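You operate a simulated robot arm through the tools that you are given. There is no shell and no other tool. Be economical: measure what you need, move in short steps, check, and stop when the job is done.

You are at the controls of a simulated robot arm. One attempt, no reset.

JOB
Take the table wash bottle from the island bench and leave it on the ribbed drainer. Take the standard cup with the smallest size on its label from the island bench and put it on the shelf under the sink. Put the clear weighing cup from the lower shelf of the extraction bench on the ribbed drainer. Put the green test vial from the island bench on top of the white wash cup and the orange test vial on top of the spare valve seat. The order is free. Set down upright: table wash bottle, standard cup.

The check looks at the end state, three seconds after you hand in, the way a careful person would. Anything else that was tipped, shoved, dropped, spilled or broken makes it a failure.

ROBOT AND FRAMES
A 7-joint arm with a two-finger gripper on a trunk, on a base that drives. Base frame: it is fixed to the floor where the robot stands at the start and does not move with it; the origin is under the middle of the robot, x ahead of it, y to its left, z up; the surface under the hand at the start is at about z = 0.8. Readings come in m, degrees, newtons and seconds.
With the tool pointing down near the work surface it reaches from about 0.3 to 0.74 m from the robot's upright axis, wherever it stands. Its first joint turns from -166.0 to 166.0 degrees. Places, roughly: ribbed drainer [-1.2, 0.4, 0.9]; shelf under the sink [-1.2, 1, 0.4]; spare valve seat (8x6x4 cm) [0.6, 1.5, 0.8]; standard cup [0.5, 0, 0.75]; table wash bottle [0.5, 0, 0.75]; test vial [0.5, 1.5, 0.75]; weighing cup [1.25, 1.5, 0.5]; white wash cup (7x7x8 cm) [0.6, 1.1, 0.8]. Payload 2.94 kg.
The tool frame sits at the grasp point between the pads (the TCP): z along the fingers, y along the line on which they close. The tips reach 0.03 m beyond it. Largest opening 0.138 m; the body of the gripper starts 0.109 m behind the TCP.
Orientation is told as [roll, pitch, yaw] about the base's x, y, z axes, in that order, counted from this pose: with the fingers straight down and closing along the base's y, the tool's x points along the base's -x, its y along +y and its z along -z.

CONTROLS
- The arm moves only by the tool nudge_tool. Its argument "plan" is a list of rows, each an object (a shift or turn left out is 0, a gripper value left out holds the last) with "linear": the shift along the tool's x, y, z in m, a list of three; "delta_rot": the turn, a rotation vector about the tool's x, y, z in degrees, a list of three; "grip": the closure, from 0 (fully open) to 1 (shut). In form: [{"linear": [tx, ty, tz], "delta_rot": [wx, wy, wz], "grip": grip}, ...]. A call has 1 to 12 rows; each row is the pose to reach, as a shift and turn from the pose commanded when the call began, along the tool's axes at that moment. Rows are played at 5 a second. More than 0.05 m and 8.6 degrees between two rows, or a gripper value outside its range, and nothing of the call is played. A pose out of reach is approached as far as the arm can. The call stops where the force on the tool passes 40 N (or 10 N more than at its start, if that is more) or the arm is blocked; 0.2 s more then pass. The fingers move at their own pace and stop on an object; they squeeze with about 22 N. The grip force told is the motor's: it shows also when the fingers shut on nothing. Time passes only in rows, and 0.2 s behind the last, so rows that repeat a pose let the fingers close. It gives the time, the measured TCP pose, the force on the tool (base axes), the opening and the grip force at its end, in the units of the frame above (readings bear some noise), with the torque about the TCP (base axes, N m) and any sound that the robot's microphone picked up.
- Cameras (640 x 400 px; columns grow to the right, rows downward): "scene" is now at [-0.008, 0.1697, 1.4111]; the picture's right is [0.43, -0.90, 0.00], its down [-0.73, -0.35, -0.58] and it looks along [0.53, 0.25, -0.81] (base axes); focal length 252 px, centre (320, 200). "wrist" rides on the gripper at [0.071, 0.019, -0.146] in the tool frame; the picture's right is [-0.26, 0.96, 0.00], its down [-0.85, -0.23, -0.48] and it looks along [-0.46, -0.12, 0.88] (tool axes); focal length 280 px, centre (320, 200). There is no depth. A picture from a camera that has moved, and an enlarged one, comes with that camera's place and axes in the base frame and with its lens. The place of the scene camera against the robot may be out by one fixed shift of up to 0.012 m in any direction.
- grab_frame(camera): a new picture of that camera. It takes no simulated time.
- raise_lower(by): slides the trunk up (or, below 0, down) by that many m; the arm and the scene camera ride with it, the base frame stays. It gives what a move gives, with no picture.
- base_move(legs): drives the robot by 1 to 6 legs, each [ahead, left, turn to the left] in m, m and degrees, along the robot's own axes; the way and the turn of a leg run together, so that a leg with both is an arc; at most 1.5 m and 180 degrees a leg. The arm and the cameras ride along, it lands a little off, and it stops where it bumps. It gives what a move gives.
- pan_tilt(pan, tilt): turns the head with the scene camera to pan (to the left, within 86 degrees either way) and tilt (down, from -29 to 69), counted from straight ahead of the robot. It gives what a move gives.
- zoom(camera, box): a new picture of the part [left, top, right, bottom] of that camera's present view, enlarged. It takes no simulated time.
- finish_job(): hands the job in; it is judged then, once.

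Go step by step. Nothing tells you exact positions but the pictures and the camera data: compare them with the known pose of the tool, close in by small moves and look again before you grip or let go. The budget is 165 turns and 108 pictures, counting those below and the enlarged ones. Unless the task says otherwise, let go and move clear before handing in.

The tools are called after "Call:" as name(argument=value, ...) on one line, values as JSON. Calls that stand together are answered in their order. nudge_tool: Moves the arm, as the interface text tells. Its arguments: {"type":"object","properties":{"plan":{"type":"array"}},"required":["plan"]} The other tools are called the same way: raise_lower (by) slides the trunk up or down; base_move (legs) drives the base; pan_tilt (pan, tilt) turns the head that bears the scene camera; grab_frame (camera) takes a picture; zoom (camera, box) takes an enlarged picture of a part of a camera's view; finish_job () hands the job in.

At the start:

```text
t: 0.0
tcp_pos: [0.3594, 0.2901, 1.0673]
tcp_rot: [0.1, 0.0, -0.1]
ft_force: [0.2, -0.5, -0.6]
torque: [-0.01, 0.01, 0.0]
gripper_width: 0.1382
grasp_force: 0.1
trunk travel left (down, up): [-0.275, 0.179]
robot x, y, heading: [-0.0037, -0.0019, 0.3]
head pan, tilt: [25.7, 54.3]
```

scene: 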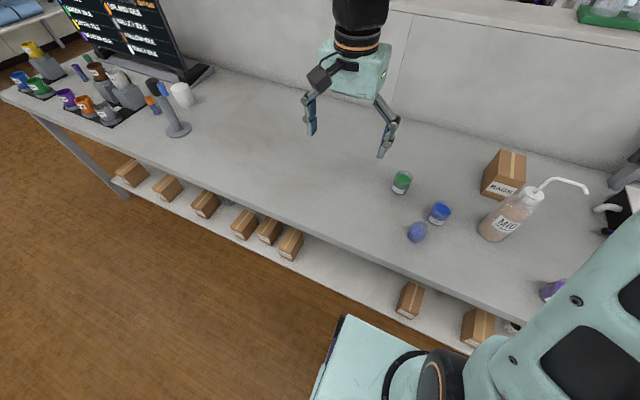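
wrist: 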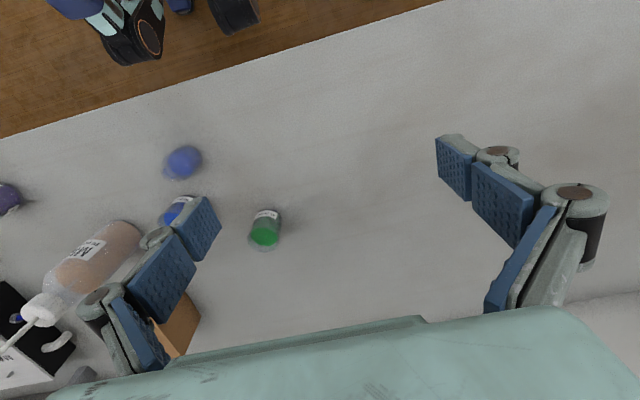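

I see the island bench with a wash bottle, small coloured cups, a box, and a far-left cluster of vials and cups. I'll look closer at both areas first.

Call:
zoom(camera="scene", box=[360, 140, 640, 315])

Call:
zoom(camera="scene", box=[0, 0, 240, 150])

Call:
pan_tilt(pan=-20, tilt=50)

```text
2.29 times, centred on (500, 228) of scene
camera zoom: at [-0.008, 0.1697, 1.4111], right [0.43, -0.9, 0.0], down [-0.73, -0.35, -0.58], along [0.53, 0.25, -0.81], focal length 575 px, centre (-91, 137)
```

zoom: 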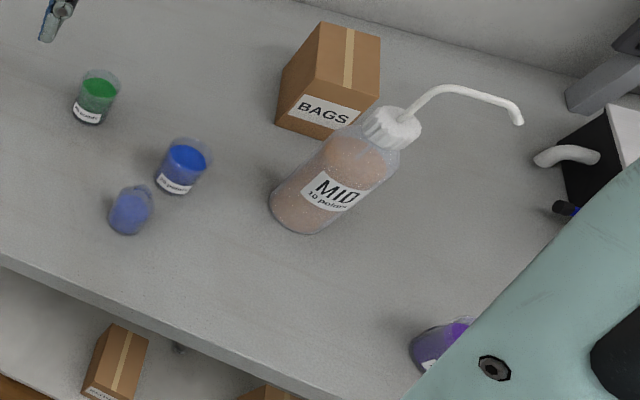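

```text
2.67 times, centred on (120, 75) of scene
camera zoom: at [-0.008, 0.1697, 1.4111], right [0.43, -0.9, 0.0], down [-0.73, -0.35, -0.58], along [0.53, 0.25, -0.81], focal length 671 px, centre (853, 533)
```

zoom: 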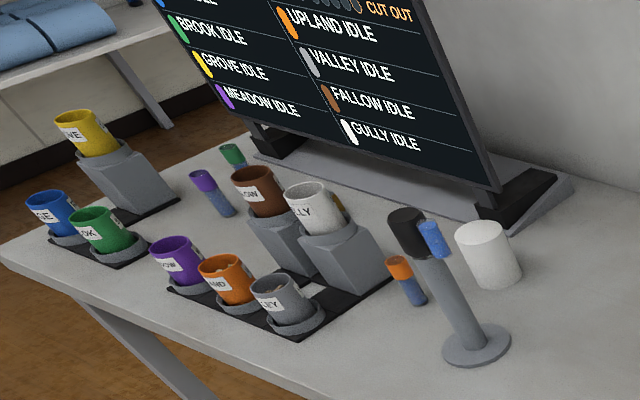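

```text
t: 1.1
tcp_pos: [0.3608, 0.2906, 1.0686]
tcp_rot: [0.0, -0.1, 0.0]
ft_force: [-0.4, -0.2, -0.1]
torque: [0.03, -0.01, -0.03]
gripper_width: 0.138
grasp_force: 0.0
trunk travel left (down, up): [-0.275, 0.179]
robot x, y, heading: [-0.0025, 0.0033, -0.1]
head pan, tilt: [-20.0, 50.0]
```

Call:
grab_frame(camera="scene")

Call:
zoom(camera="wrist", box=[0, 120, 320, 320])

```text
103 pictures are left
camera scene: at [-0.0012, 0.1118, 1.4167], right [-0.34, -0.94, 0.0], down [-0.72, 0.26, -0.64], along [0.6, -0.22, -0.77], focal length 252 px, centre (320, 200)
```

scene: 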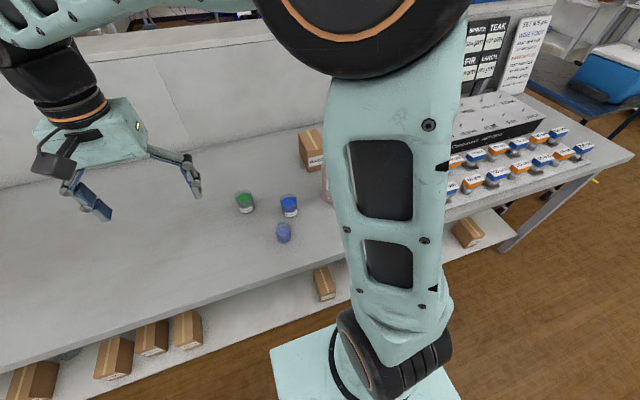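

```text
2.00 times, centred on (160, 220) of wrist
camera zoom: at [0.2888, 0.3083, 1.2145], right [0.26, 0.96, 0.0], down [0.85, -0.23, 0.48], along [0.46, -0.12, -0.88], focal length 561 px, centre (640, 160)
```

zoom: 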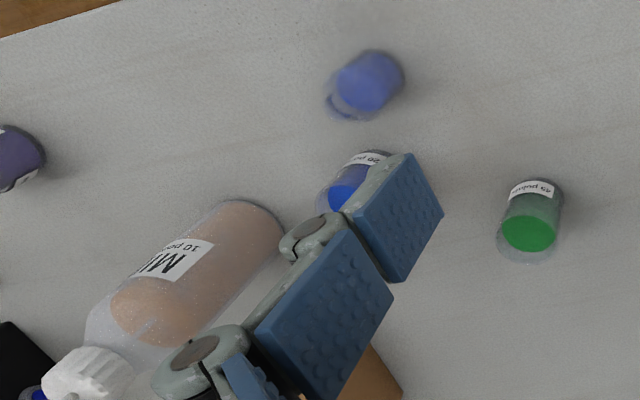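

The arm blocks the right half. I'll look further right at the signs, and around the room behind.

Call:
pan_tilt(pan=-55, tilt=25)

Call:
grab_frame(camera="scene")

Call:
pan_tilt(pan=45, tilt=20)

Call:
grab_frame(camera="scene")

```text
t: 2.1
tcp_pos: [0.3591, 0.2897, 1.0692]
tcp_rot: [0.0, -0.1, 0.0]
ft_force: [-0.7, 0.6, -0.6]
torque: [-0.01, 0.0, 0.03]
gripper_width: 0.138
grasp_force: 0.0
trunk travel left (down, up): [-0.275, 0.179]
robot x, y, heading: [0.0022, -0.0, 0.1]
head pan, tilt: [-55.0, 25.0]
```

```text
101 pictures are left
camera scene: at [-0.0207, 0.0627, 1.4541], right [-0.82, -0.57, 0.0], down [-0.24, 0.35, -0.91], along [0.52, -0.74, -0.42], focal length 252 px, centre (320, 200)
```

scene: 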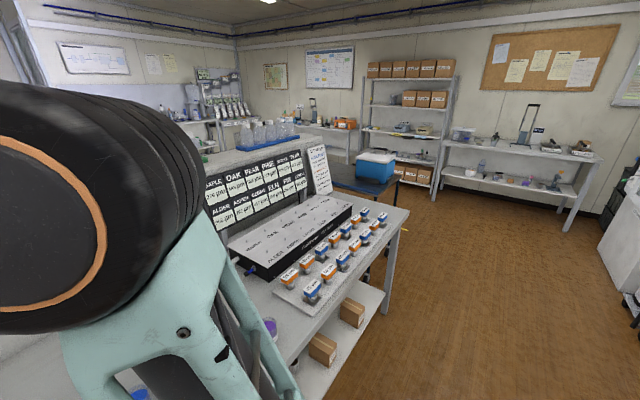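

```text
t: 3.9
tcp_pos: [0.3603, 0.2908, 1.0683]
tcp_rot: [-0.1, 0.1, 0.1]
ft_force: [0.4, 0.2, 0.4]
torque: [-0.01, -0.01, 0.03]
gripper_width: 0.1379
grasp_force: 0.1
trunk travel left (down, up): [-0.275, 0.179]
robot x, y, heading: [-0.0019, -0.0026, 0.1]
head pan, tilt: [45.0, 20.0]
```

```text
100 pictures are left
camera scene: at [-0.0077, 0.2039, 1.4623], right [0.71, -0.71, 0.0], down [-0.24, -0.24, -0.94], along [0.66, 0.66, -0.34], focal length 252 px, centre (320, 200)
```

scene: 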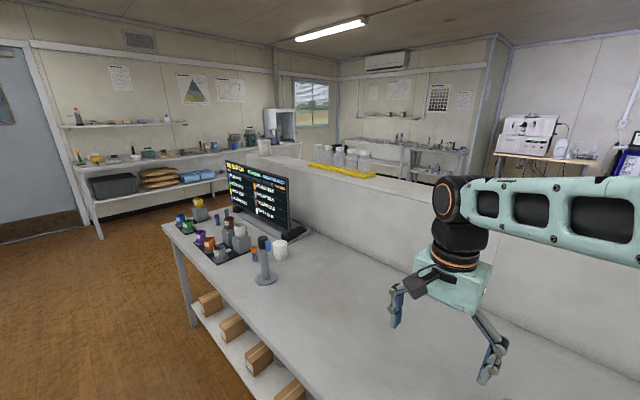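

The layout matches the rough map. I'll bring the wrist camera over the cups to read their labels.

Call:
nudge_tool(plan=[{"linear": [0.01, -0.05, 0]}, {"linear": [0.02, -0.1, 0]}, {"linear": [0.03, -0.15, 0]}, {"linear": [0.04, -0.2, 0]}, {"linear": [0.05, -0.25, 0]}, {"linear": [0.05, -0.27, 0]}])

Call:
grab_frame(camera="wrist")

Call:
pan_tilt(pan=-15, tilt=55)

Call:
grab_frame(camera="scene")

```text
refused: row 1 steps farther than a row can; nothing moved
```

```text
99 pictures are left
camera wrist: at [0.2888, 0.3083, 1.2144], right [0.26, 0.96, 0.0], down [0.85, -0.23, 0.48], along [0.46, -0.12, -0.88], focal length 280 px, centre (320, 200)
```

wrist: 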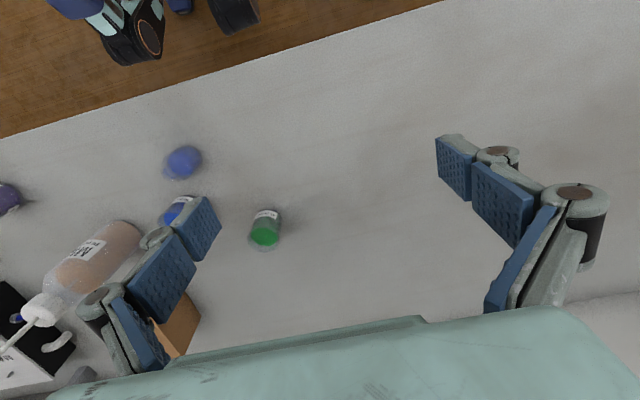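

```text
t: 5.2
tcp_pos: [0.36, 0.2901, 1.0682]
tcp_rot: [0.0, 0.1, -0.1]
ft_force: [0.5, -0.3, 0.7]
torque: [-0.01, 0.03, 0.01]
gripper_width: 0.138
grasp_force: 0.1
trunk travel left (down, up): [-0.275, 0.179]
robot x, y, heading: [0.0001, 0.0012, 0.1]
head pan, tilt: [-15.0, 55.0]
```

```text
98 pictures are left
camera scene: at [-0.0039, 0.1195, 1.4102], right [-0.26, -0.97, 0.0], down [-0.79, 0.21, -0.57], along [0.55, -0.15, -0.82], focal length 252 px, centre (320, 200)
```

scene: 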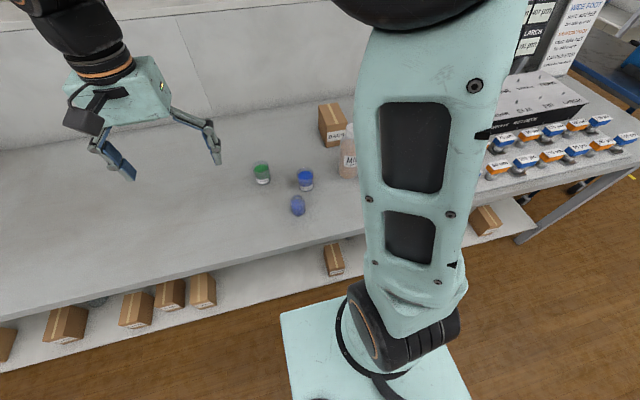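

Step limit is the vector norm; retrying with smaller rows.

Call:
nudge_tool(plan=[{"linear": [0.01, -0.045, 0]}, {"linear": [0.02, -0.09, 0]}, {"linear": [0.03, -0.135, 0]}, {"linear": [0.04, -0.18, 0]}, {"linear": [0.05, -0.225, 0]}, {"linear": [0.05, -0.27, 0]}])

Call:
grab_frame(camera="wrist")

Call:
grab_frame(camera="scene")

```text
t: 6.5
tcp_pos: [0.3084, 0.062, 1.0213]
tcp_rot: [0.2, 9.6, -0.1]
ft_force: [0.0, 0.7, 0.5]
torque: [-0.04, 0.02, 0.01]
gripper_width: 0.1381
grasp_force: 0.0
trunk travel left (down, up): [-0.275, 0.179]
robot x, y, heading: [-0.0001, 0.0018, 0.1]
head pan, tilt: [-15.0, 55.0]
stopped in row 6: the arm was blocked; the commanded pose is now the measured one
```

```text
97 pictures are left
camera wrist: at [0.2631, 0.0802, 1.1777], right [0.26, 0.96, -0.04], down [0.92, -0.23, 0.33], along [0.31, -0.12, -0.94], focal length 280 px, centre (320, 200)
```

wrist: 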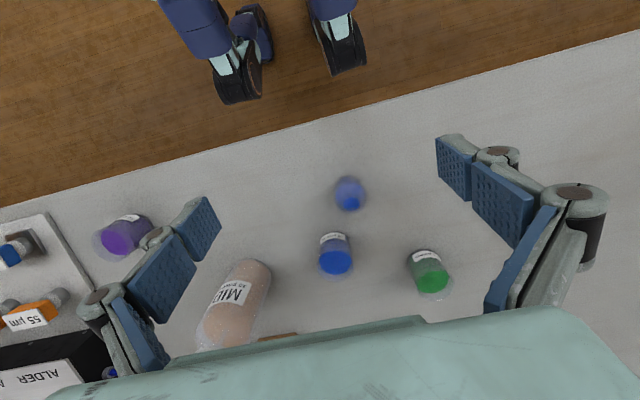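

```text
96 pictures are left
camera scene: at [0.0051, 0.1096, 1.4279], right [-0.35, -0.94, 0.0], down [-0.63, 0.23, -0.74], along [0.7, -0.26, -0.67], focal length 252 px, centre (320, 200)
```

scene: 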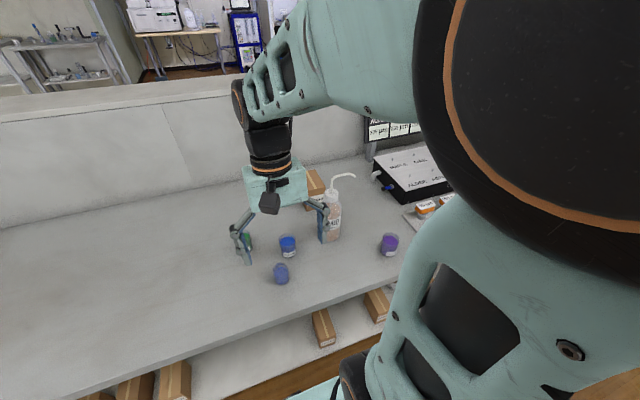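

The arm was blocked near my body, possibly by the head. I can read labels from here first.

Call:
zoom(camera="wrist", box=[300, 160, 460, 300])

Call:
zoom(camera="wrist", box=[80, 190, 280, 340])

Call:
zoom(camera="scene", box=[230, 160, 410, 290])

```text
2.86 times, centred on (380, 230) of wrist
camera zoom: at [0.2631, 0.0802, 1.1777], right [0.26, 0.96, -0.04], down [0.92, -0.23, 0.33], along [0.31, -0.12, -0.94], focal length 801 px, centre (149, 114)
```

zoom: 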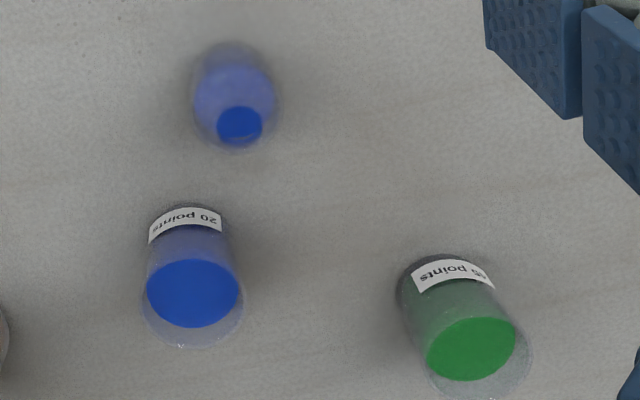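

```text
2.67 times, centred on (180, 265) of wrist
camera zoom: at [0.2631, 0.0802, 1.1777], right [0.26, 0.96, -0.04], down [0.92, -0.23, 0.33], along [0.31, -0.12, -0.94], focal length 748 px, centre (693, 27)
```

zoom: 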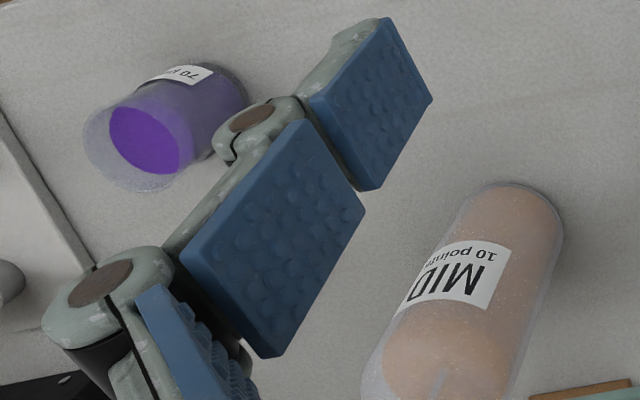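

```text
3.08 times, centred on (320, 225) of scene
camera zoom: at [0.0051, 0.1096, 1.4279], right [-0.35, -0.94, 0.0], down [-0.63, 0.23, -0.74], along [0.7, -0.26, -0.67], focal length 774 px, centre (320, 123)
```

zoom: 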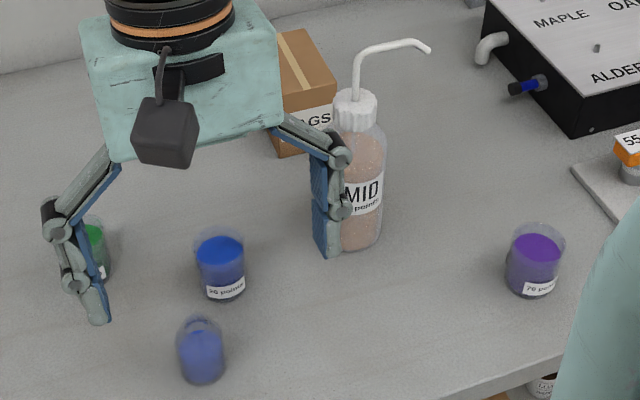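

The blue cup reads 20 points, green 45, purple 70; the round little one near the edge shows no label. I'll back the arm off to its free pose, then look at the sink side.

Call:
nudge_tool(plan=[{"linear": [-0.03, 0.03, -0.02], "delta_rot": [0, -4.5, 0]}, {"linear": [-0.05, 0.07, -0.03], "delta_rot": [0, -9.6, 0]}, {"linear": [-0.06, 0.115, -0.035], "delta_rot": [0, -9.6, 0]}, {"linear": [-0.06, 0.16, -0.035], "delta_rot": [0, -9.6, 0]}])

Call:
base_move(legs=[[-0.1, 0, 0], [0, 0, 90], [0, 0, 90]])

Call:
pan_tilt(pan=-20, tilt=35)

Call:
grab_frame(camera="scene")

```text
t: 7.5
tcp_pos: [0.3732, 0.2225, 1.05]
tcp_rot: [0.2, -0.4, -0.3]
ft_force: [0.1, 1.8, -0.2]
torque: [0.01, 0.02, 0.03]
gripper_width: 0.1379
grasp_force: 0.1
trunk travel left (down, up): [-0.275, 0.179]
robot x, y, heading: [-0.0024, -0.0029, -0.0]
head pan, tilt: [-15.0, 55.0]
```

```text
t: 16.2
tcp_pos: [-0.4762, -0.2153, 1.051]
tcp_rot: [0.2, -0.4, 178.8]
ft_force: [0.8, -0.3, -0.1]
torque: [0.0, 0.01, 0.01]
gripper_width: 0.1378
grasp_force: 0.0
trunk travel left (down, up): [-0.275, 0.179]
robot x, y, heading: [-0.1018, -0.0007, 178.9]
head pan, tilt: [-15.0, 55.0]
```

```text
t: 17.0
tcp_pos: [-0.4762, -0.2146, 1.0499]
tcp_rot: [0.2, -0.4, 178.8]
ft_force: [-0.7, 0.5, 0.3]
torque: [0.02, -0.02, 0.03]
gripper_width: 0.138
grasp_force: 0.0
trunk travel left (down, up): [-0.275, 0.179]
robot x, y, heading: [-0.1008, -0.0019, 179.0]
head pan, tilt: [-20.0, 35.0]
```

```text
92 pictures are left
camera scene: at [-0.0979, -0.1017, 1.4384], right [0.36, 0.93, 0.0], down [0.54, -0.21, -0.82], along [-0.76, 0.29, -0.57], focal length 252 px, centre (320, 200)
```

scene: 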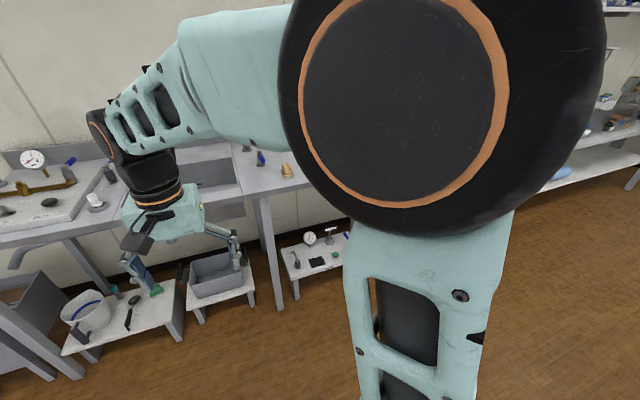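

The sink side is visible but occluded by the arm. I'll turn the base right and look over the left side.

Call:
base_move(legs=[[0, 0, -70]])

Call:
pan_tilt(pan=50, tilt=35)

Call:
grab_frame(camera="scene")

```text
t: 20.5
tcp_pos: [-0.4267, 0.2842, 1.0501]
tcp_rot: [0.3, -0.4, 108.1]
ft_force: [-0.4, 0.1, 0.3]
torque: [0.03, 0.01, 0.01]
gripper_width: 0.1379
grasp_force: 0.0
trunk travel left (down, up): [-0.275, 0.179]
robot x, y, heading: [-0.0983, -0.0013, 108.2]
head pan, tilt: [-20.0, 35.0]
```

```text
t: 21.9
tcp_pos: [-0.427, 0.2852, 1.0506]
tcp_rot: [0.1, -0.4, 108.2]
ft_force: [0.8, -0.7, 0.1]
torque: [-0.02, -0.01, 0.02]
gripper_width: 0.1379
grasp_force: 0.1
trunk travel left (down, up): [-0.275, 0.179]
robot x, y, heading: [-0.1006, 0.0, 108.1]
head pan, tilt: [50.0, 35.0]
```

```text
91 pictures are left
camera scene: at [-0.2783, -0.0823, 1.4384], right [0.37, 0.93, 0.0], down [0.53, -0.21, -0.82], along [-0.76, 0.3, -0.57], focal length 252 px, centre (320, 200)
```

scene: 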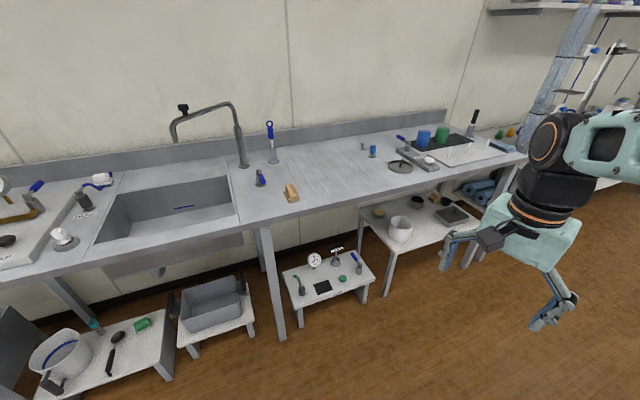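

I see the ribbed drainer right of the sink and the low shelf with the white bucket under the counter at right. Zooming both for free spots.

Call:
zoom(camera="scene", box=[230, 120, 440, 250])

Call:
zoom(camera="scene", box=[340, 150, 500, 280])

```text
3.05 times, centred on (335, 185) of scene
camera zoom: at [-0.2783, -0.0823, 1.4384], right [0.37, 0.93, 0.0], down [0.53, -0.21, -0.82], along [-0.76, 0.3, -0.57], focal length 766 px, centre (274, 246)
```

zoom: 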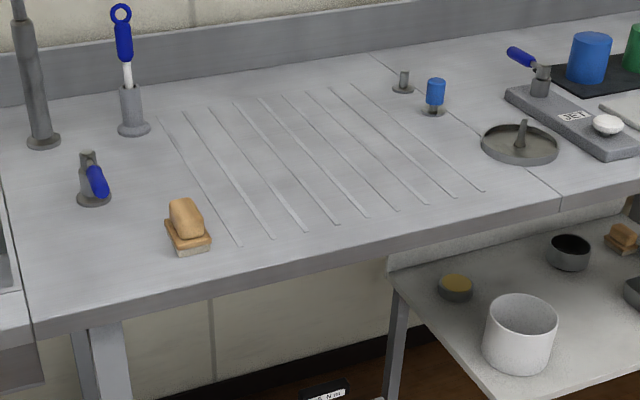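

```text
3.08 times, centred on (420, 215) of scene
camera zoom: at [-0.2783, -0.0823, 1.4384], right [0.37, 0.93, 0.0], down [0.53, -0.21, -0.82], along [-0.76, 0.3, -0.57], focal length 774 px, centre (12, 154)
```

zoom: 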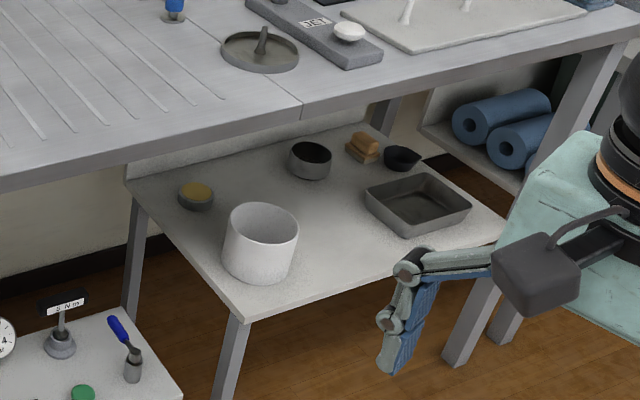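

Drainer spans about x −1.41…−1.01, y 0.16…0.52; the shelf under the counter has a free gap near (−1.11, 0.97, 0.4). Now back to the bench to take the blue 20-point cup at about (0.50, 0.02).

Call:
base_move(legs=[[0, 0, -84], [-0.044, -0.221, 0]])

Call:
nudge_tool(plan=[{"linear": [-0.02, -0.03, 0], "delta_rot": [0, -8, 0]}, {"linear": [-0.04, -0.06, 0], "delta_rot": [0, -16, 0]}, {"linear": [-0.06, -0.09, 0], "delta_rot": [0, -24, 0]}, {"linear": [-0.06, -0.12, 0], "delta_rot": [0, -32, 0]}, {"linear": [-0.06, -0.15, 0], "delta_rot": [0, -40, 0]}, {"linear": [-0.06, -0.18, 0], "delta_rot": [0, -48, 0]}])

Call:
pan_tilt(pan=30, tilt=50)

Call:
grab_frame(camera="wrist")

Call:
grab_frame(camera="scene")

```text
t: 28.1
tcp_pos: [0.2007, 0.1335, 1.0505]
tcp_rot: [0.2, -0.4, 23.2]
ft_force: [0.2, 0.0, -0.7]
torque: [-0.01, -0.01, 0.0]
gripper_width: 0.138
grasp_force: 0.0
trunk travel left (down, up): [-0.275, 0.179]
robot x, y, heading: [-0.0533, -0.2161, 23.4]
head pan, tilt: [50.0, 35.0]
```

```text
t: 29.5
tcp_pos: [0.3268, -0.0065, 1.0488]
tcp_rot: [0.2, -48.5, 23.0]
ft_force: [-0.2, -0.4, 0.1]
torque: [0.06, -0.01, -0.05]
gripper_width: 0.1382
grasp_force: 0.1
trunk travel left (down, up): [-0.275, 0.179]
robot x, y, heading: [-0.0517, -0.2187, 23.4]
head pan, tilt: [50.0, 35.0]
```

```text
t: 30.3
tcp_pos: [0.3263, -0.0069, 1.0493]
tcp_rot: [0.3, -48.4, 23.0]
ft_force: [-0.5, -0.2, 0.4]
torque: [-0.02, 0.01, -0.04]
gripper_width: 0.1383
grasp_force: 0.0
trunk travel left (down, up): [-0.275, 0.179]
robot x, y, heading: [-0.0513, -0.2234, 23.4]
head pan, tilt: [30.0, 50.0]
```

```text
88 pictures are left
camera wrist: at [0.1763, -0.0515, 1.094], right [-0.22, 0.96, 0.2], down [0.29, -0.13, 0.95], along [0.93, 0.27, -0.24], focal length 280 px, centre (320, 200)
```

wrist: 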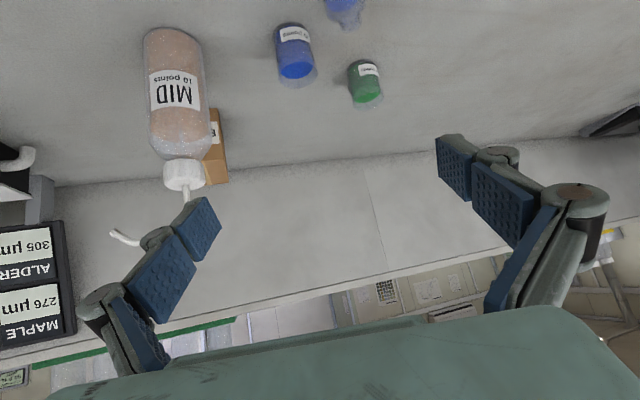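

```text
87 pictures are left
camera scene: at [-0.1275, -0.0612, 1.4168], right [0.8, -0.6, 0.0], down [-0.46, -0.61, -0.64], along [0.38, 0.52, -0.77], focal length 252 px, centre (320, 200)
```

scene: 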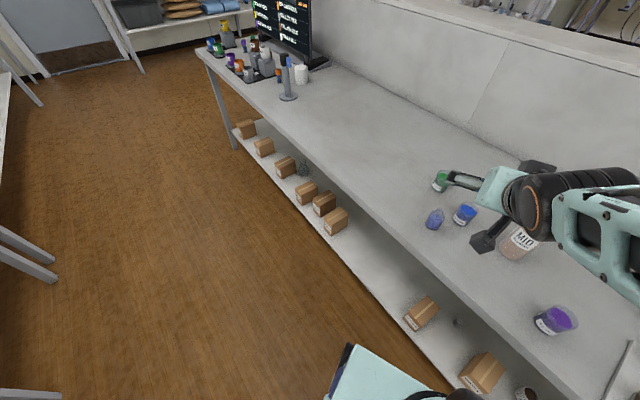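

Two-view triangulation gives the bench top at z≈0.80, blue cup at about (0.447, 0.038), ~45 mm wide, rim near 0.88. I'll yaw to 45° so the left finger clears the unlabelled cup and hover above it.

Call:
nudge_tool(plan=[{"linear": [-0.003, -0.002, 0.04], "delta_rot": [-4.1, 0, -3.7], "grip": 0.53}, {"linear": [-0.006, -0.003, 0.08], "delta_rot": [-8.2, 0, -7.3]}, {"linear": [-0.009, -0.005, 0.12], "delta_rot": [-12.4, 0, -11]}, {"linear": [-0.011, -0.006, 0.16], "delta_rot": [-16.5, 0, -14.6]}])

Call:
grab_frame(camera="wrist")

Call:
grab_frame(camera="scene")

```text
t: 31.3
tcp_pos: [0.446, 0.0381, 0.952]
tcp_rot: [0.3, -48.4, 45.1]
ft_force: [0.2, 0.6, -0.2]
torque: [-0.01, -0.01, -0.04]
gripper_width: 0.0647
grasp_force: 0.1
trunk travel left (down, up): [-0.275, 0.179]
robot x, y, heading: [-0.0519, -0.2183, 23.4]
head pan, tilt: [30.0, 50.0]
```

```text
86 pictures are left
camera wrist: at [0.3218, -0.0595, 0.997], right [-0.56, 0.8, 0.2], down [0.31, -0.02, 0.95], along [0.76, 0.6, -0.24], focal length 280 px, centre (320, 200)
```

wrist: 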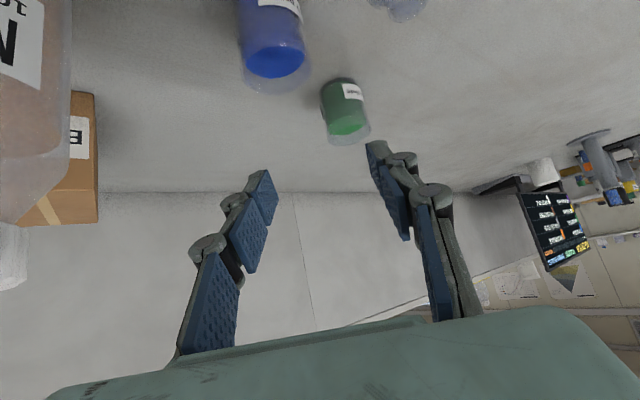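

```text
85 pictures are left
camera scene: at [-0.1265, -0.0608, 1.4167], right [0.8, -0.6, 0.0], down [-0.46, -0.61, -0.64], along [0.38, 0.52, -0.77], focal length 252 px, centre (320, 200)
```

scene: 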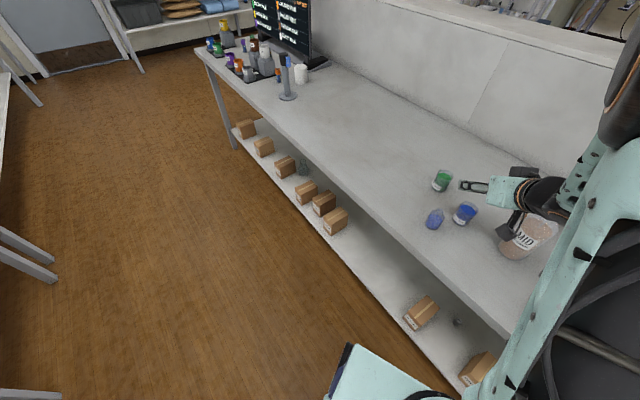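

The cup rim triangulates to (0.464, 0.036), z≈0.86. I'll descend partway, shift right a little and recheck.

Call:
nudge_tool(plan=[{"linear": [0.015, -0.014, 0.021]}, {"linear": [0.0314, -0.0141, 0.043]}])

Call:
grab_frame(camera="wrist")

```text
t: 31.9
tcp_pos: [0.4659, 0.0362, 0.9002]
tcp_rot: [0.4, -48.6, 45.0]
ft_force: [-0.7, -0.4, -0.4]
torque: [0.01, -0.02, 0.0]
gripper_width: 0.0648
grasp_force: 0.1
trunk travel left (down, up): [-0.275, 0.179]
robot x, y, heading: [-0.0506, -0.2178, 23.5]
head pan, tilt: [30.0, 50.0]
```

```text
84 pictures are left
camera wrist: at [0.3415, -0.0616, 0.9443], right [-0.56, 0.8, 0.2], down [0.31, -0.02, 0.95], along [0.77, 0.6, -0.24], focal length 280 px, centre (320, 200)
```

wrist: 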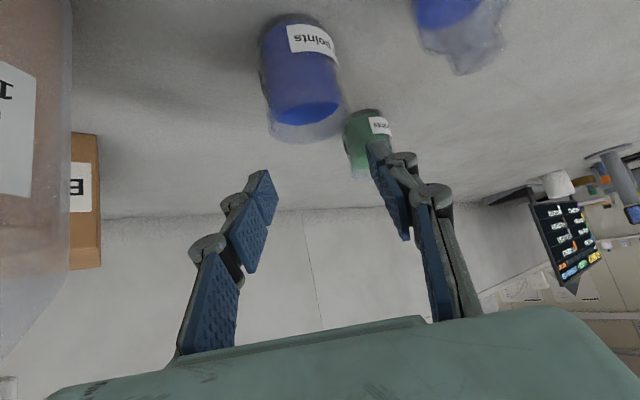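

Prediction matches the picture well. Descending straight down onto the cup and closing.

Call:
nudge_tool(plan=[{"linear": [0.026, 0.0007, 0.022]}, {"linear": [0.052, 0.0014, 0.044]}, {"linear": [0.052, 0.0014, 0.044]}])

Call:
grab_frame(camera="wrist")

```text
t: 32.7
tcp_pos: [0.4605, 0.0344, 0.8307]
tcp_rot: [0.3, -48.6, 45.0]
ft_force: [0.0, 0.9, -0.1]
torque: [-0.01, -0.01, 0.0]
gripper_width: 0.0651
grasp_force: 0.1
trunk travel left (down, up): [-0.275, 0.179]
robot x, y, heading: [-0.0513, -0.2155, 23.5]
head pan, tilt: [30.0, 50.0]
```

```text
83 pictures are left
camera wrist: at [0.3379, -0.0632, 0.8754], right [-0.56, 0.8, 0.2], down [0.31, -0.02, 0.95], along [0.77, 0.6, -0.24], focal length 280 px, centre (320, 200)
```

wrist: 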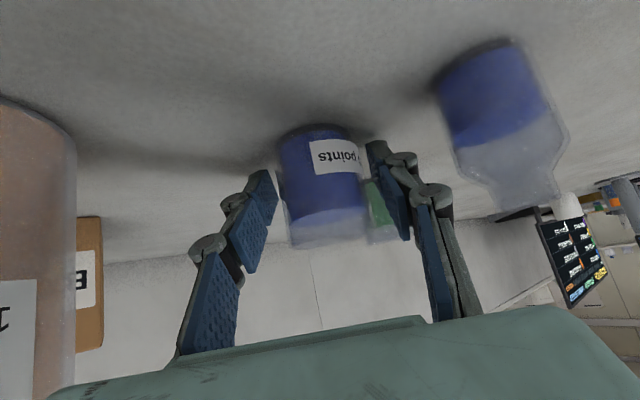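

The cup sits between the pads (the other blue item is a small flask, not a cup). Closing and lifting slightly.

Call:
nudge_tool(plan=[{"grip": 1}, {"grip": 1}, {"grip": 1}, {"linear": [-0.015, 0, -0.0133]}, {"linear": [-0.045, 0, -0.04]}, {"linear": [-0.075, 0, -0.066]}])

Call:
grab_frame(camera="wrist")

```text
t: 34.1
tcp_pos: [0.4623, 0.0345, 0.9312]
tcp_rot: [0.4, -48.5, 45.0]
ft_force: [-0.1, 0.4, -1.0]
torque: [0.0, -0.03, -0.05]
gripper_width: 0.0406
grasp_force: 21.6
trunk travel left (down, up): [-0.275, 0.179]
robot x, y, heading: [-0.0535, -0.2162, 23.3]
head pan, tilt: [30.0, 50.0]
```

```text
82 pictures are left
camera wrist: at [0.3384, -0.0636, 0.975], right [-0.56, 0.8, 0.2], down [0.31, -0.02, 0.95], along [0.77, 0.6, -0.24], focal length 280 px, centre (320, 200)
```

wrist: 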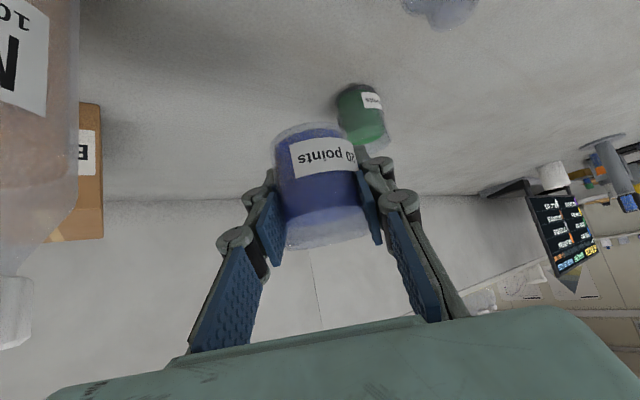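

Cup is held upright (base ≈0.05 below the TCP). Raise it, turn around and drive to face the shelf gap.

Call:
nudge_tool(plan=[{"linear": [-0.0374, 0, -0.033]}, {"linear": [-0.0748, 0, -0.066]}])

Call:
base_move(legs=[[-0.1, 0, 0], [0, 0, 156.6], [0.2, -1.14, 0]])

Call:
pan_tilt(pan=25, tilt=50)

Call:
grab_frame(camera="scene")

Call:
grab_frame(camera="wrist")

```text
t: 34.7
tcp_pos: [0.4635, 0.0358, 1.0292]
tcp_rot: [0.3, -48.5, 45.1]
ft_force: [-1.2, -0.1, -0.7]
torque: [0.03, 0.01, -0.01]
gripper_width: 0.0405
grasp_force: 21.7
trunk travel left (down, up): [-0.275, 0.179]
robot x, y, heading: [-0.0533, -0.2196, 23.4]
head pan, tilt: [30.0, 50.0]
```

```text
t: 51.9
tcp_pos: [-0.8864, 0.8596, 1.0302]
tcp_rot: [0.3, -48.4, -160.2]
ft_force: [0.3, 0.0, -1.2]
torque: [-0.01, 0.03, 0.01]
gripper_width: 0.0402
grasp_force: 22.2
trunk travel left (down, up): [-0.275, 0.179]
robot x, y, heading: [-0.3088, 0.874, 178.0]
head pan, tilt: [30.0, 50.0]
```

```text
t: 52.6
tcp_pos: [-0.8858, 0.8605, 1.0288]
tcp_rot: [0.3, -48.4, -160.3]
ft_force: [0.4, 0.5, -1.7]
torque: [-0.01, 0.0, -0.03]
gripper_width: 0.0402
grasp_force: 21.8
trunk travel left (down, up): [-0.275, 0.179]
robot x, y, heading: [-0.3113, 0.867, 177.9]
head pan, tilt: [25.0, 50.0]
```

```text
81 pictures are left
camera scene: at [-0.2991, 0.7059, 1.4167], right [-0.39, 0.92, 0.0], down [0.7, 0.3, -0.64], along [-0.59, -0.25, -0.77], focal length 252 px, centre (320, 200)
```

scene: 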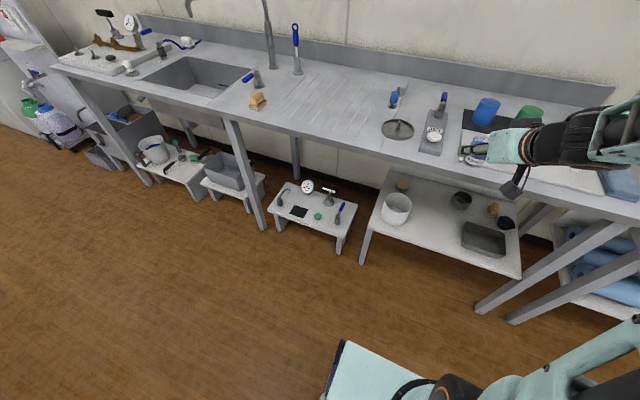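

```text
80 pictures are left
camera wrist: at [-0.7327, 0.8952, 1.0737], right [0.17, -0.97, 0.2], down [-0.27, 0.15, 0.95], along [-0.95, -0.21, -0.24], focal length 280 px, centre (320, 200)
```

wrist: 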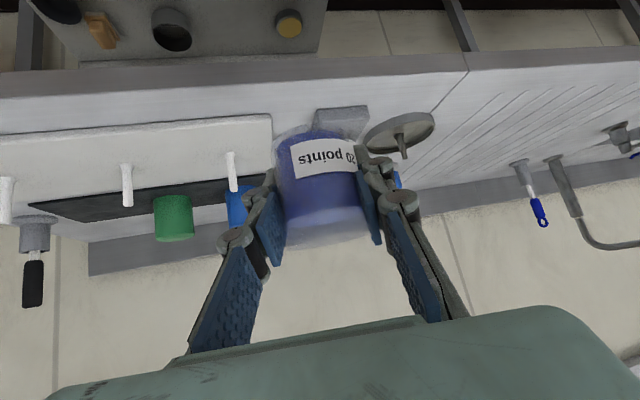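

This shelf triangulates to z≈0.41, bucket at (−1.12, 0.77), free gap around y≈0.97. I'll square the tool, back off slightly, and lower the trunk.

Call:
nudge_tool(plan=[{"delta_rot": [4.5, 0, 4]}, {"delta_rot": [9, 0, 8]}, {"delta_rot": [13.4, 0, 11.9]}])

Call:
base_move(legs=[[-0.05, -0.11, 2]])

Call:
raise_lower(by=-0.27)

Call:
nudge_tool(plan=[{"linear": [0.036, 0, 0.032]}, {"linear": [0.072, 0, 0.064]}, {"linear": [0.108, 0, 0.096]}, {"linear": [0.144, 0, 0.128]}])

```text
t: 53.4
tcp_pos: [-0.8861, 0.8619, 1.0296]
tcp_rot: [0.3, -48.5, -178.2]
ft_force: [-1.5, 0.0, -0.9]
torque: [-0.01, 0.01, 0.02]
gripper_width: 0.0403
grasp_force: 21.6
trunk travel left (down, up): [-0.275, 0.179]
robot x, y, heading: [-0.3115, 0.8687, 178.3]
head pan, tilt: [25.0, 50.0]
```

```text
t: 55.0
tcp_pos: [-0.8344, 0.9477, 1.0283]
tcp_rot: [0.4, -48.5, -176.2]
ft_force: [0.5, -0.2, -0.9]
torque: [0.05, 0.03, -0.03]
gripper_width: 0.0404
grasp_force: 22.2
trunk travel left (down, up): [-0.275, 0.179]
robot x, y, heading: [-0.2587, 0.9804, -180.2]
head pan, tilt: [25.0, 50.0]
```

```text
t: 57.8
tcp_pos: [-0.8331, 0.9486, 0.7582]
tcp_rot: [0.4, -48.4, -176.2]
ft_force: [0.4, 0.6, -0.6]
torque: [-0.01, -0.01, -0.02]
gripper_width: 0.0404
grasp_force: 22.2
trunk travel left (down, up): [-0.005, 0.449]
robot x, y, heading: [-0.2594, 0.9793, -179.6]
head pan, tilt: [25.0, 50.0]
```

```text
t: 58.8
tcp_pos: [-0.8344, 0.9493, 0.5649]
tcp_rot: [0.3, -48.7, -176.2]
ft_force: [0.7, -0.2, -0.5]
torque: [-0.01, 0.01, 0.0]
gripper_width: 0.0403
grasp_force: 22.0
out of reach, approached as far as the arm can: row 1
trunk travel left (down, up): [-0.005, 0.449]
robot x, y, heading: [-0.2583, 0.9793, -179.6]
head pan, tilt: [25.0, 50.0]
```

Going well; lower to about 0.50 and look before driving in.

Call:
nudge_tool(plan=[{"linear": [0.024, 0, 0.022]}, {"linear": [0.048, 0, 0.043]}])

Call:
grab_frame(camera="wrist")

Call:
grab_frame(camera="scene")

```text
t: 59.4
tcp_pos: [-0.8329, 0.9476, 0.4991]
tcp_rot: [0.3, -48.4, -176.2]
ft_force: [0.3, -0.5, 0.3]
torque: [-0.03, -0.02, 0.02]
gripper_width: 0.0403
grasp_force: 21.8
trunk travel left (down, up): [-0.005, 0.449]
robot x, y, heading: [-0.2649, 0.9801, -180.1]
head pan, tilt: [25.0, 50.0]
```

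```text
79 pictures are left
camera wrist: at [-0.6769, 0.9389, 0.5437], right [-0.1, -0.97, 0.2], down [-0.22, 0.22, 0.95], along [-0.97, 0.05, -0.24], focal length 280 px, centre (320, 200)
```

wrist: 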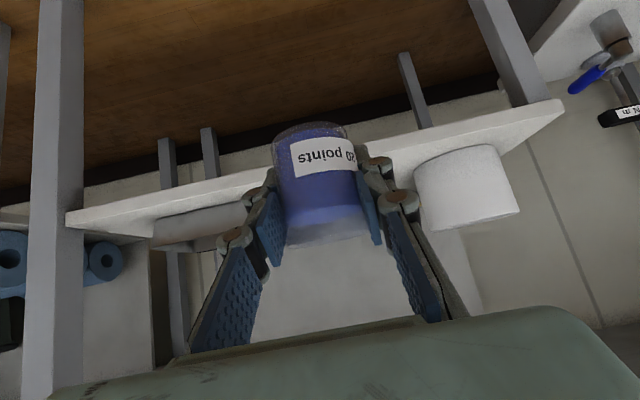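

```text
78 pictures are left
camera scene: at [-0.2422, 0.8138, 1.1468], right [-0.42, 0.91, 0.0], down [0.69, 0.33, -0.64], along [-0.58, -0.27, -0.77], focal length 252 px, centre (320, 200)
```

scene: 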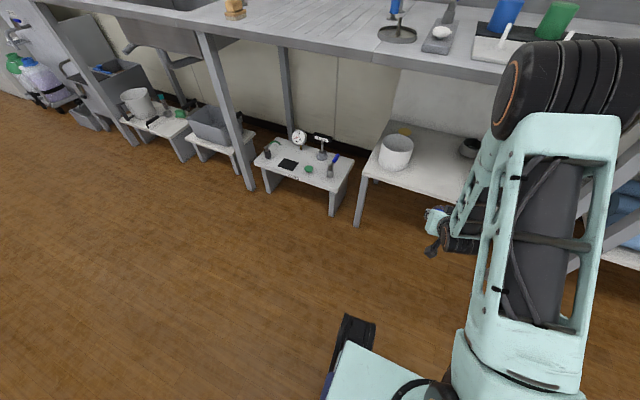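

The gap is centred on the cup's path (bucket edge y≈0.82, tray edge y≈1.07). Raise 3 cm for margin and drive in.

Call:
nudge_tool(plan=[{"linear": [-0.0224, 0, -0.02]}])

Call:
base_move(legs=[[0.18, 0, 0]])

Call:
grab_frame(camera="wrist")

Call:
grab_frame(camera="scene")

```text
t: 59.8
tcp_pos: [-0.8342, 0.9463, 0.5297]
tcp_rot: [0.3, -48.4, -176.2]
ft_force: [-0.5, 0.2, -1.4]
torque: [0.06, 0.01, -0.01]
gripper_width: 0.04
grasp_force: 22.2
trunk travel left (down, up): [-0.005, 0.449]
robot x, y, heading: [-0.2611, 0.9786, -180.1]
head pan, tilt: [25.0, 50.0]
```

```text
t: 61.3
tcp_pos: [-1.0168, 0.9455, 0.5317]
tcp_rot: [0.3, -48.4, -176.0]
ft_force: [0.0, -1.0, -0.5]
torque: [0.0, -0.01, -0.01]
gripper_width: 0.04
grasp_force: 22.0
trunk travel left (down, up): [-0.005, 0.449]
robot x, y, heading: [-0.4419, 0.9811, -179.8]
head pan, tilt: [25.0, 50.0]
```

```text
77 pictures are left
camera wrist: at [-0.8601, 0.9365, 0.5756], right [-0.1, -0.97, 0.2], down [-0.22, 0.22, 0.95], along [-0.97, 0.05, -0.24], focal length 280 px, centre (320, 200)
```

wrist: 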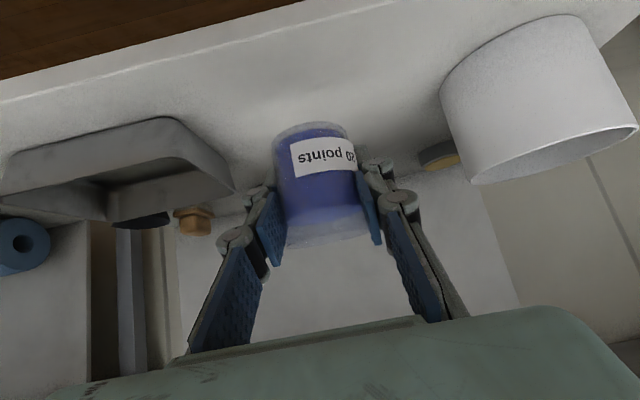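

```text
76 pictures are left
camera scene: at [-0.4243, 0.8132, 1.1467], right [-0.43, 0.9, 0.0], down [0.69, 0.33, -0.64], along [-0.58, -0.27, -0.77], focal length 252 px, centre (320, 200)
```

scene: 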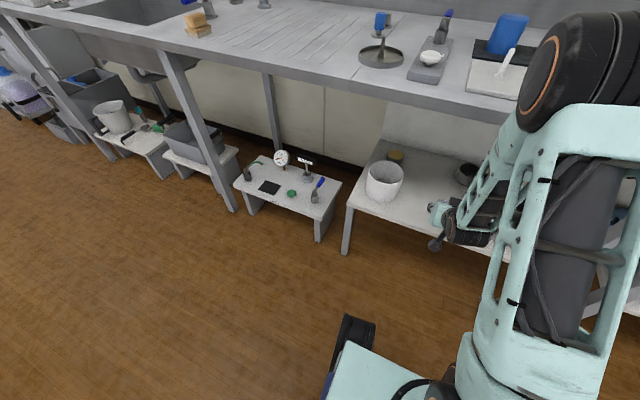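

Cup is above the shelf edge with clearance both sides. I'll extend the arm forward 6.5 cm rather than driving, keeping the elbow off the counter.

Call:
nudge_tool(plan=[{"linear": [-0.0215, 0, 0.0243]}, {"linear": [-0.043, 0, 0.0486]}])

Call:
grab_frame(camera="wrist")

Call:
pan_tilt(pan=5, tilt=50)

Call:
grab_frame(camera="scene")

```text
t: 61.9
tcp_pos: [-1.0807, 0.9427, 0.5307]
tcp_rot: [0.4, -48.4, -176.1]
ft_force: [-0.2, 0.0, -0.4]
torque: [0.01, -0.03, -0.02]
gripper_width: 0.0403
grasp_force: 22.5
trunk travel left (down, up): [-0.005, 0.449]
robot x, y, heading: [-0.4442, 0.9771, -179.5]
head pan, tilt: [25.0, 50.0]
```

```text
75 pictures are left
camera wrist: at [-0.9238, 0.9333, 0.5757], right [-0.1, -0.97, 0.2], down [-0.22, 0.22, 0.95], along [-0.97, 0.05, -0.24], focal length 280 px, centre (320, 200)
```

wrist: 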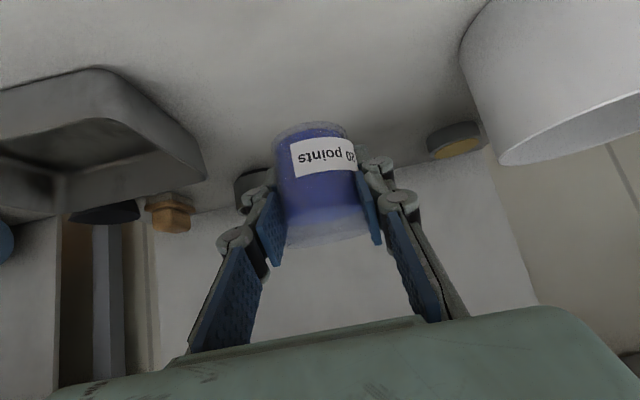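

```text
t: 62.7
tcp_pos: [-1.0807, 0.9423, 0.5312]
tcp_rot: [0.5, -48.4, -176.0]
ft_force: [-0.6, 0.4, -0.6]
torque: [0.0, 0.02, 0.01]
gripper_width: 0.0404
grasp_force: 21.9
trunk travel left (down, up): [-0.005, 0.449]
robot x, y, heading: [-0.4381, 0.9813, -179.7]
head pan, tilt: [5.0, 50.0]
```

```text
74 pictures are left
camera scene: at [-0.4314, 0.839, 1.1467], right [-0.09, 1.0, 0.0], down [0.76, 0.07, -0.64], along [-0.64, -0.06, -0.77], focal length 252 px, centre (320, 200)
```

scene: 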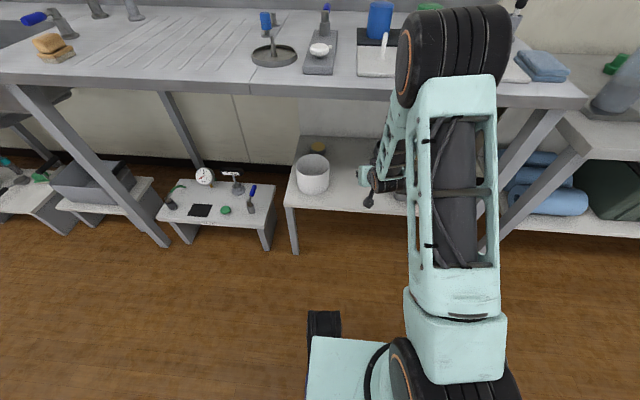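

Clear all round. Lower toward the shelf, then feel for contact in small steps.

Call:
nudge_tool(plan=[{"linear": [0.0168, 0, 0.0149]}, {"linear": [0.0337, 0, 0.0299]}, {"linear": [0.0411, 0, 0.0365]}])

Call:
grab_frame(camera="wrist")

```text
t: 63.5
tcp_pos: [-1.0833, 0.94, 0.4767]
tcp_rot: [0.3, -48.5, -176.0]
ft_force: [-0.3, 0.1, -1.2]
torque: [0.0, 0.0, -0.02]
gripper_width: 0.0402
grasp_force: 22.2
trunk travel left (down, up): [-0.005, 0.449]
robot x, y, heading: [-0.4417, 0.9821, -179.7]
head pan, tilt: [5.0, 50.0]
```

```text
73 pictures are left
camera wrist: at [-0.9259, 0.9319, 0.5212], right [-0.1, -0.97, 0.2], down [-0.22, 0.22, 0.95], along [-0.97, 0.05, -0.24], focal length 280 px, centre (320, 200)
```

wrist: 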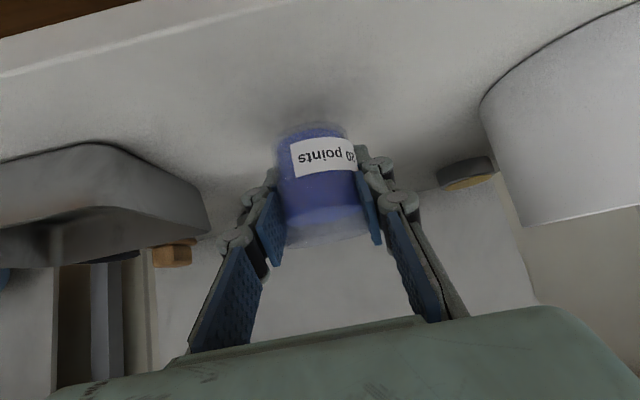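

Call:
nudge_tool(plan=[{"linear": [0.003, 0, 0.0027]}, {"linear": [0.006, 0, 0.0053]}])

Call:
nudge_tool(plan=[{"linear": [0.003, 0, 0.0027]}])

Call:
nudge_tool(plan=[{"linear": [0.003, 0, 0.0027]}])

```text
t: 64.1
tcp_pos: [-1.0822, 0.9392, 0.4681]
tcp_rot: [0.4, -48.5, -176.1]
ft_force: [0.3, 0.1, -1.2]
torque: [0.0, 0.0, -0.01]
gripper_width: 0.0404
grasp_force: 22.0
trunk travel left (down, up): [-0.005, 0.449]
robot x, y, heading: [-0.4383, 0.9783, -179.9]
head pan, tilt: [5.0, 50.0]
```

```text
t: 64.5
tcp_pos: [-1.0832, 0.9387, 0.4648]
tcp_rot: [0.3, -48.4, -175.9]
ft_force: [-0.4, 0.1, -0.5]
torque: [-0.01, 0.01, 0.0]
gripper_width: 0.0404
grasp_force: 21.8
trunk travel left (down, up): [-0.005, 0.449]
robot x, y, heading: [-0.4428, 0.9768, -179.9]
head pan, tilt: [5.0, 50.0]
```

```text
t: 64.9
tcp_pos: [-1.0806, 0.9398, 0.4609]
tcp_rot: [0.4, -48.4, -176.0]
ft_force: [-0.8, 0.5, 0.1]
torque: [-0.06, 0.0, -0.02]
gripper_width: 0.0402
grasp_force: 22.0
trunk travel left (down, up): [-0.005, 0.449]
robot x, y, heading: [-0.4437, 0.9793, -179.9]
head pan, tilt: [5.0, 50.0]
```

Call:
nudge_tool(plan=[{"linear": [0.003, 0, 0.0027]}])

Call:
nudge_tool(plan=[{"linear": [0.003, 0, 0.0027]}])

Call:
grab_frame(camera="wrist")

```text
t: 65.3
tcp_pos: [-1.0824, 0.9393, 0.4567]
tcp_rot: [0.1, -48.5, -175.9]
ft_force: [0.6, -0.5, -1.0]
torque: [0.03, 0.02, -0.01]
gripper_width: 0.0404
grasp_force: 21.8
trunk travel left (down, up): [-0.005, 0.449]
robot x, y, heading: [-0.4394, 0.9771, -180.1]
head pan, tilt: [5.0, 50.0]
```

```text
t: 65.7
tcp_pos: [-1.0838, 0.9407, 0.4524]
tcp_rot: [0.3, -48.4, -176.1]
ft_force: [-0.7, 0.3, 0.2]
torque: [0.03, -0.02, -0.01]
gripper_width: 0.0404
grasp_force: 22.3
trunk travel left (down, up): [-0.005, 0.449]
robot x, y, heading: [-0.4429, 0.9811, -179.6]
head pan, tilt: [5.0, 50.0]
```

```text
72 pictures are left
camera wrist: at [-0.9261, 0.9314, 0.4963], right [-0.1, -0.97, 0.2], down [-0.22, 0.22, 0.95], along [-0.97, 0.05, -0.24], focal length 280 px, centre (320, 200)
```

wrist: 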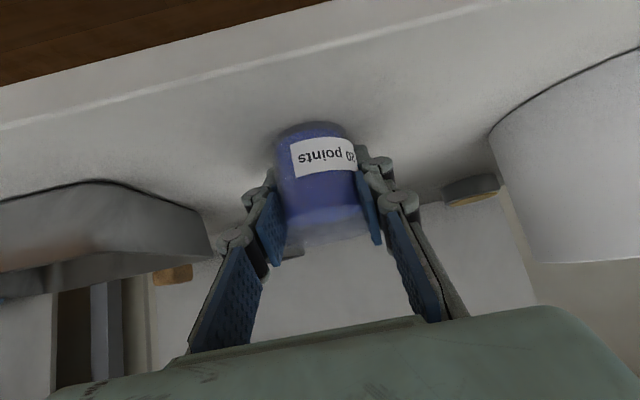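

Call:
nudge_tool(plan=[{"linear": [0.003, 0, 0.0027]}])

Call:
nudge_tool(plan=[{"linear": [0.003, 0, 0.0027]}])

Call:
nudge_tool(plan=[{"linear": [0.003, 0, 0.0027]}])

```text
t: 66.1
tcp_pos: [-1.0845, 0.9399, 0.4517]
tcp_rot: [0.4, -48.8, -176.0]
ft_force: [1.7, -0.4, 12.2]
torque: [0.05, 0.0, 0.0]
gripper_width: 0.0403
grasp_force: 22.1
trunk travel left (down, up): [-0.005, 0.449]
robot x, y, heading: [-0.4401, 0.9797, -180.1]
head pan, tilt: [5.0, 50.0]
```

```text
t: 66.5
tcp_pos: [-1.0838, 0.9393, 0.4489]
tcp_rot: [0.4, -48.9, -175.9]
ft_force: [2.4, -1.7, 24.7]
torque: [0.4, -0.04, -0.2]
gripper_width: 0.0399
grasp_force: 22.1
trunk travel left (down, up): [-0.005, 0.449]
robot x, y, heading: [-0.4389, 0.9719, -179.7]
head pan, tilt: [5.0, 50.0]
```

```text
t: 66.9
tcp_pos: [-1.0864, 0.9411, 0.4485]
tcp_rot: [0.4, -49.5, -176.1]
ft_force: [4.1, 0.6, 17.1]
torque: [0.26, -0.17, -0.11]
gripper_width: 0.0402
grasp_force: 22.1
trunk travel left (down, up): [-0.005, 0.449]
robot x, y, heading: [-0.4415, 0.9743, -179.7]
head pan, tilt: [5.0, 50.0]
stopped in row 1: the force on the tool passed its limit at 44 N (the readings are from after the stop); the commanded pose is now the measured one
```

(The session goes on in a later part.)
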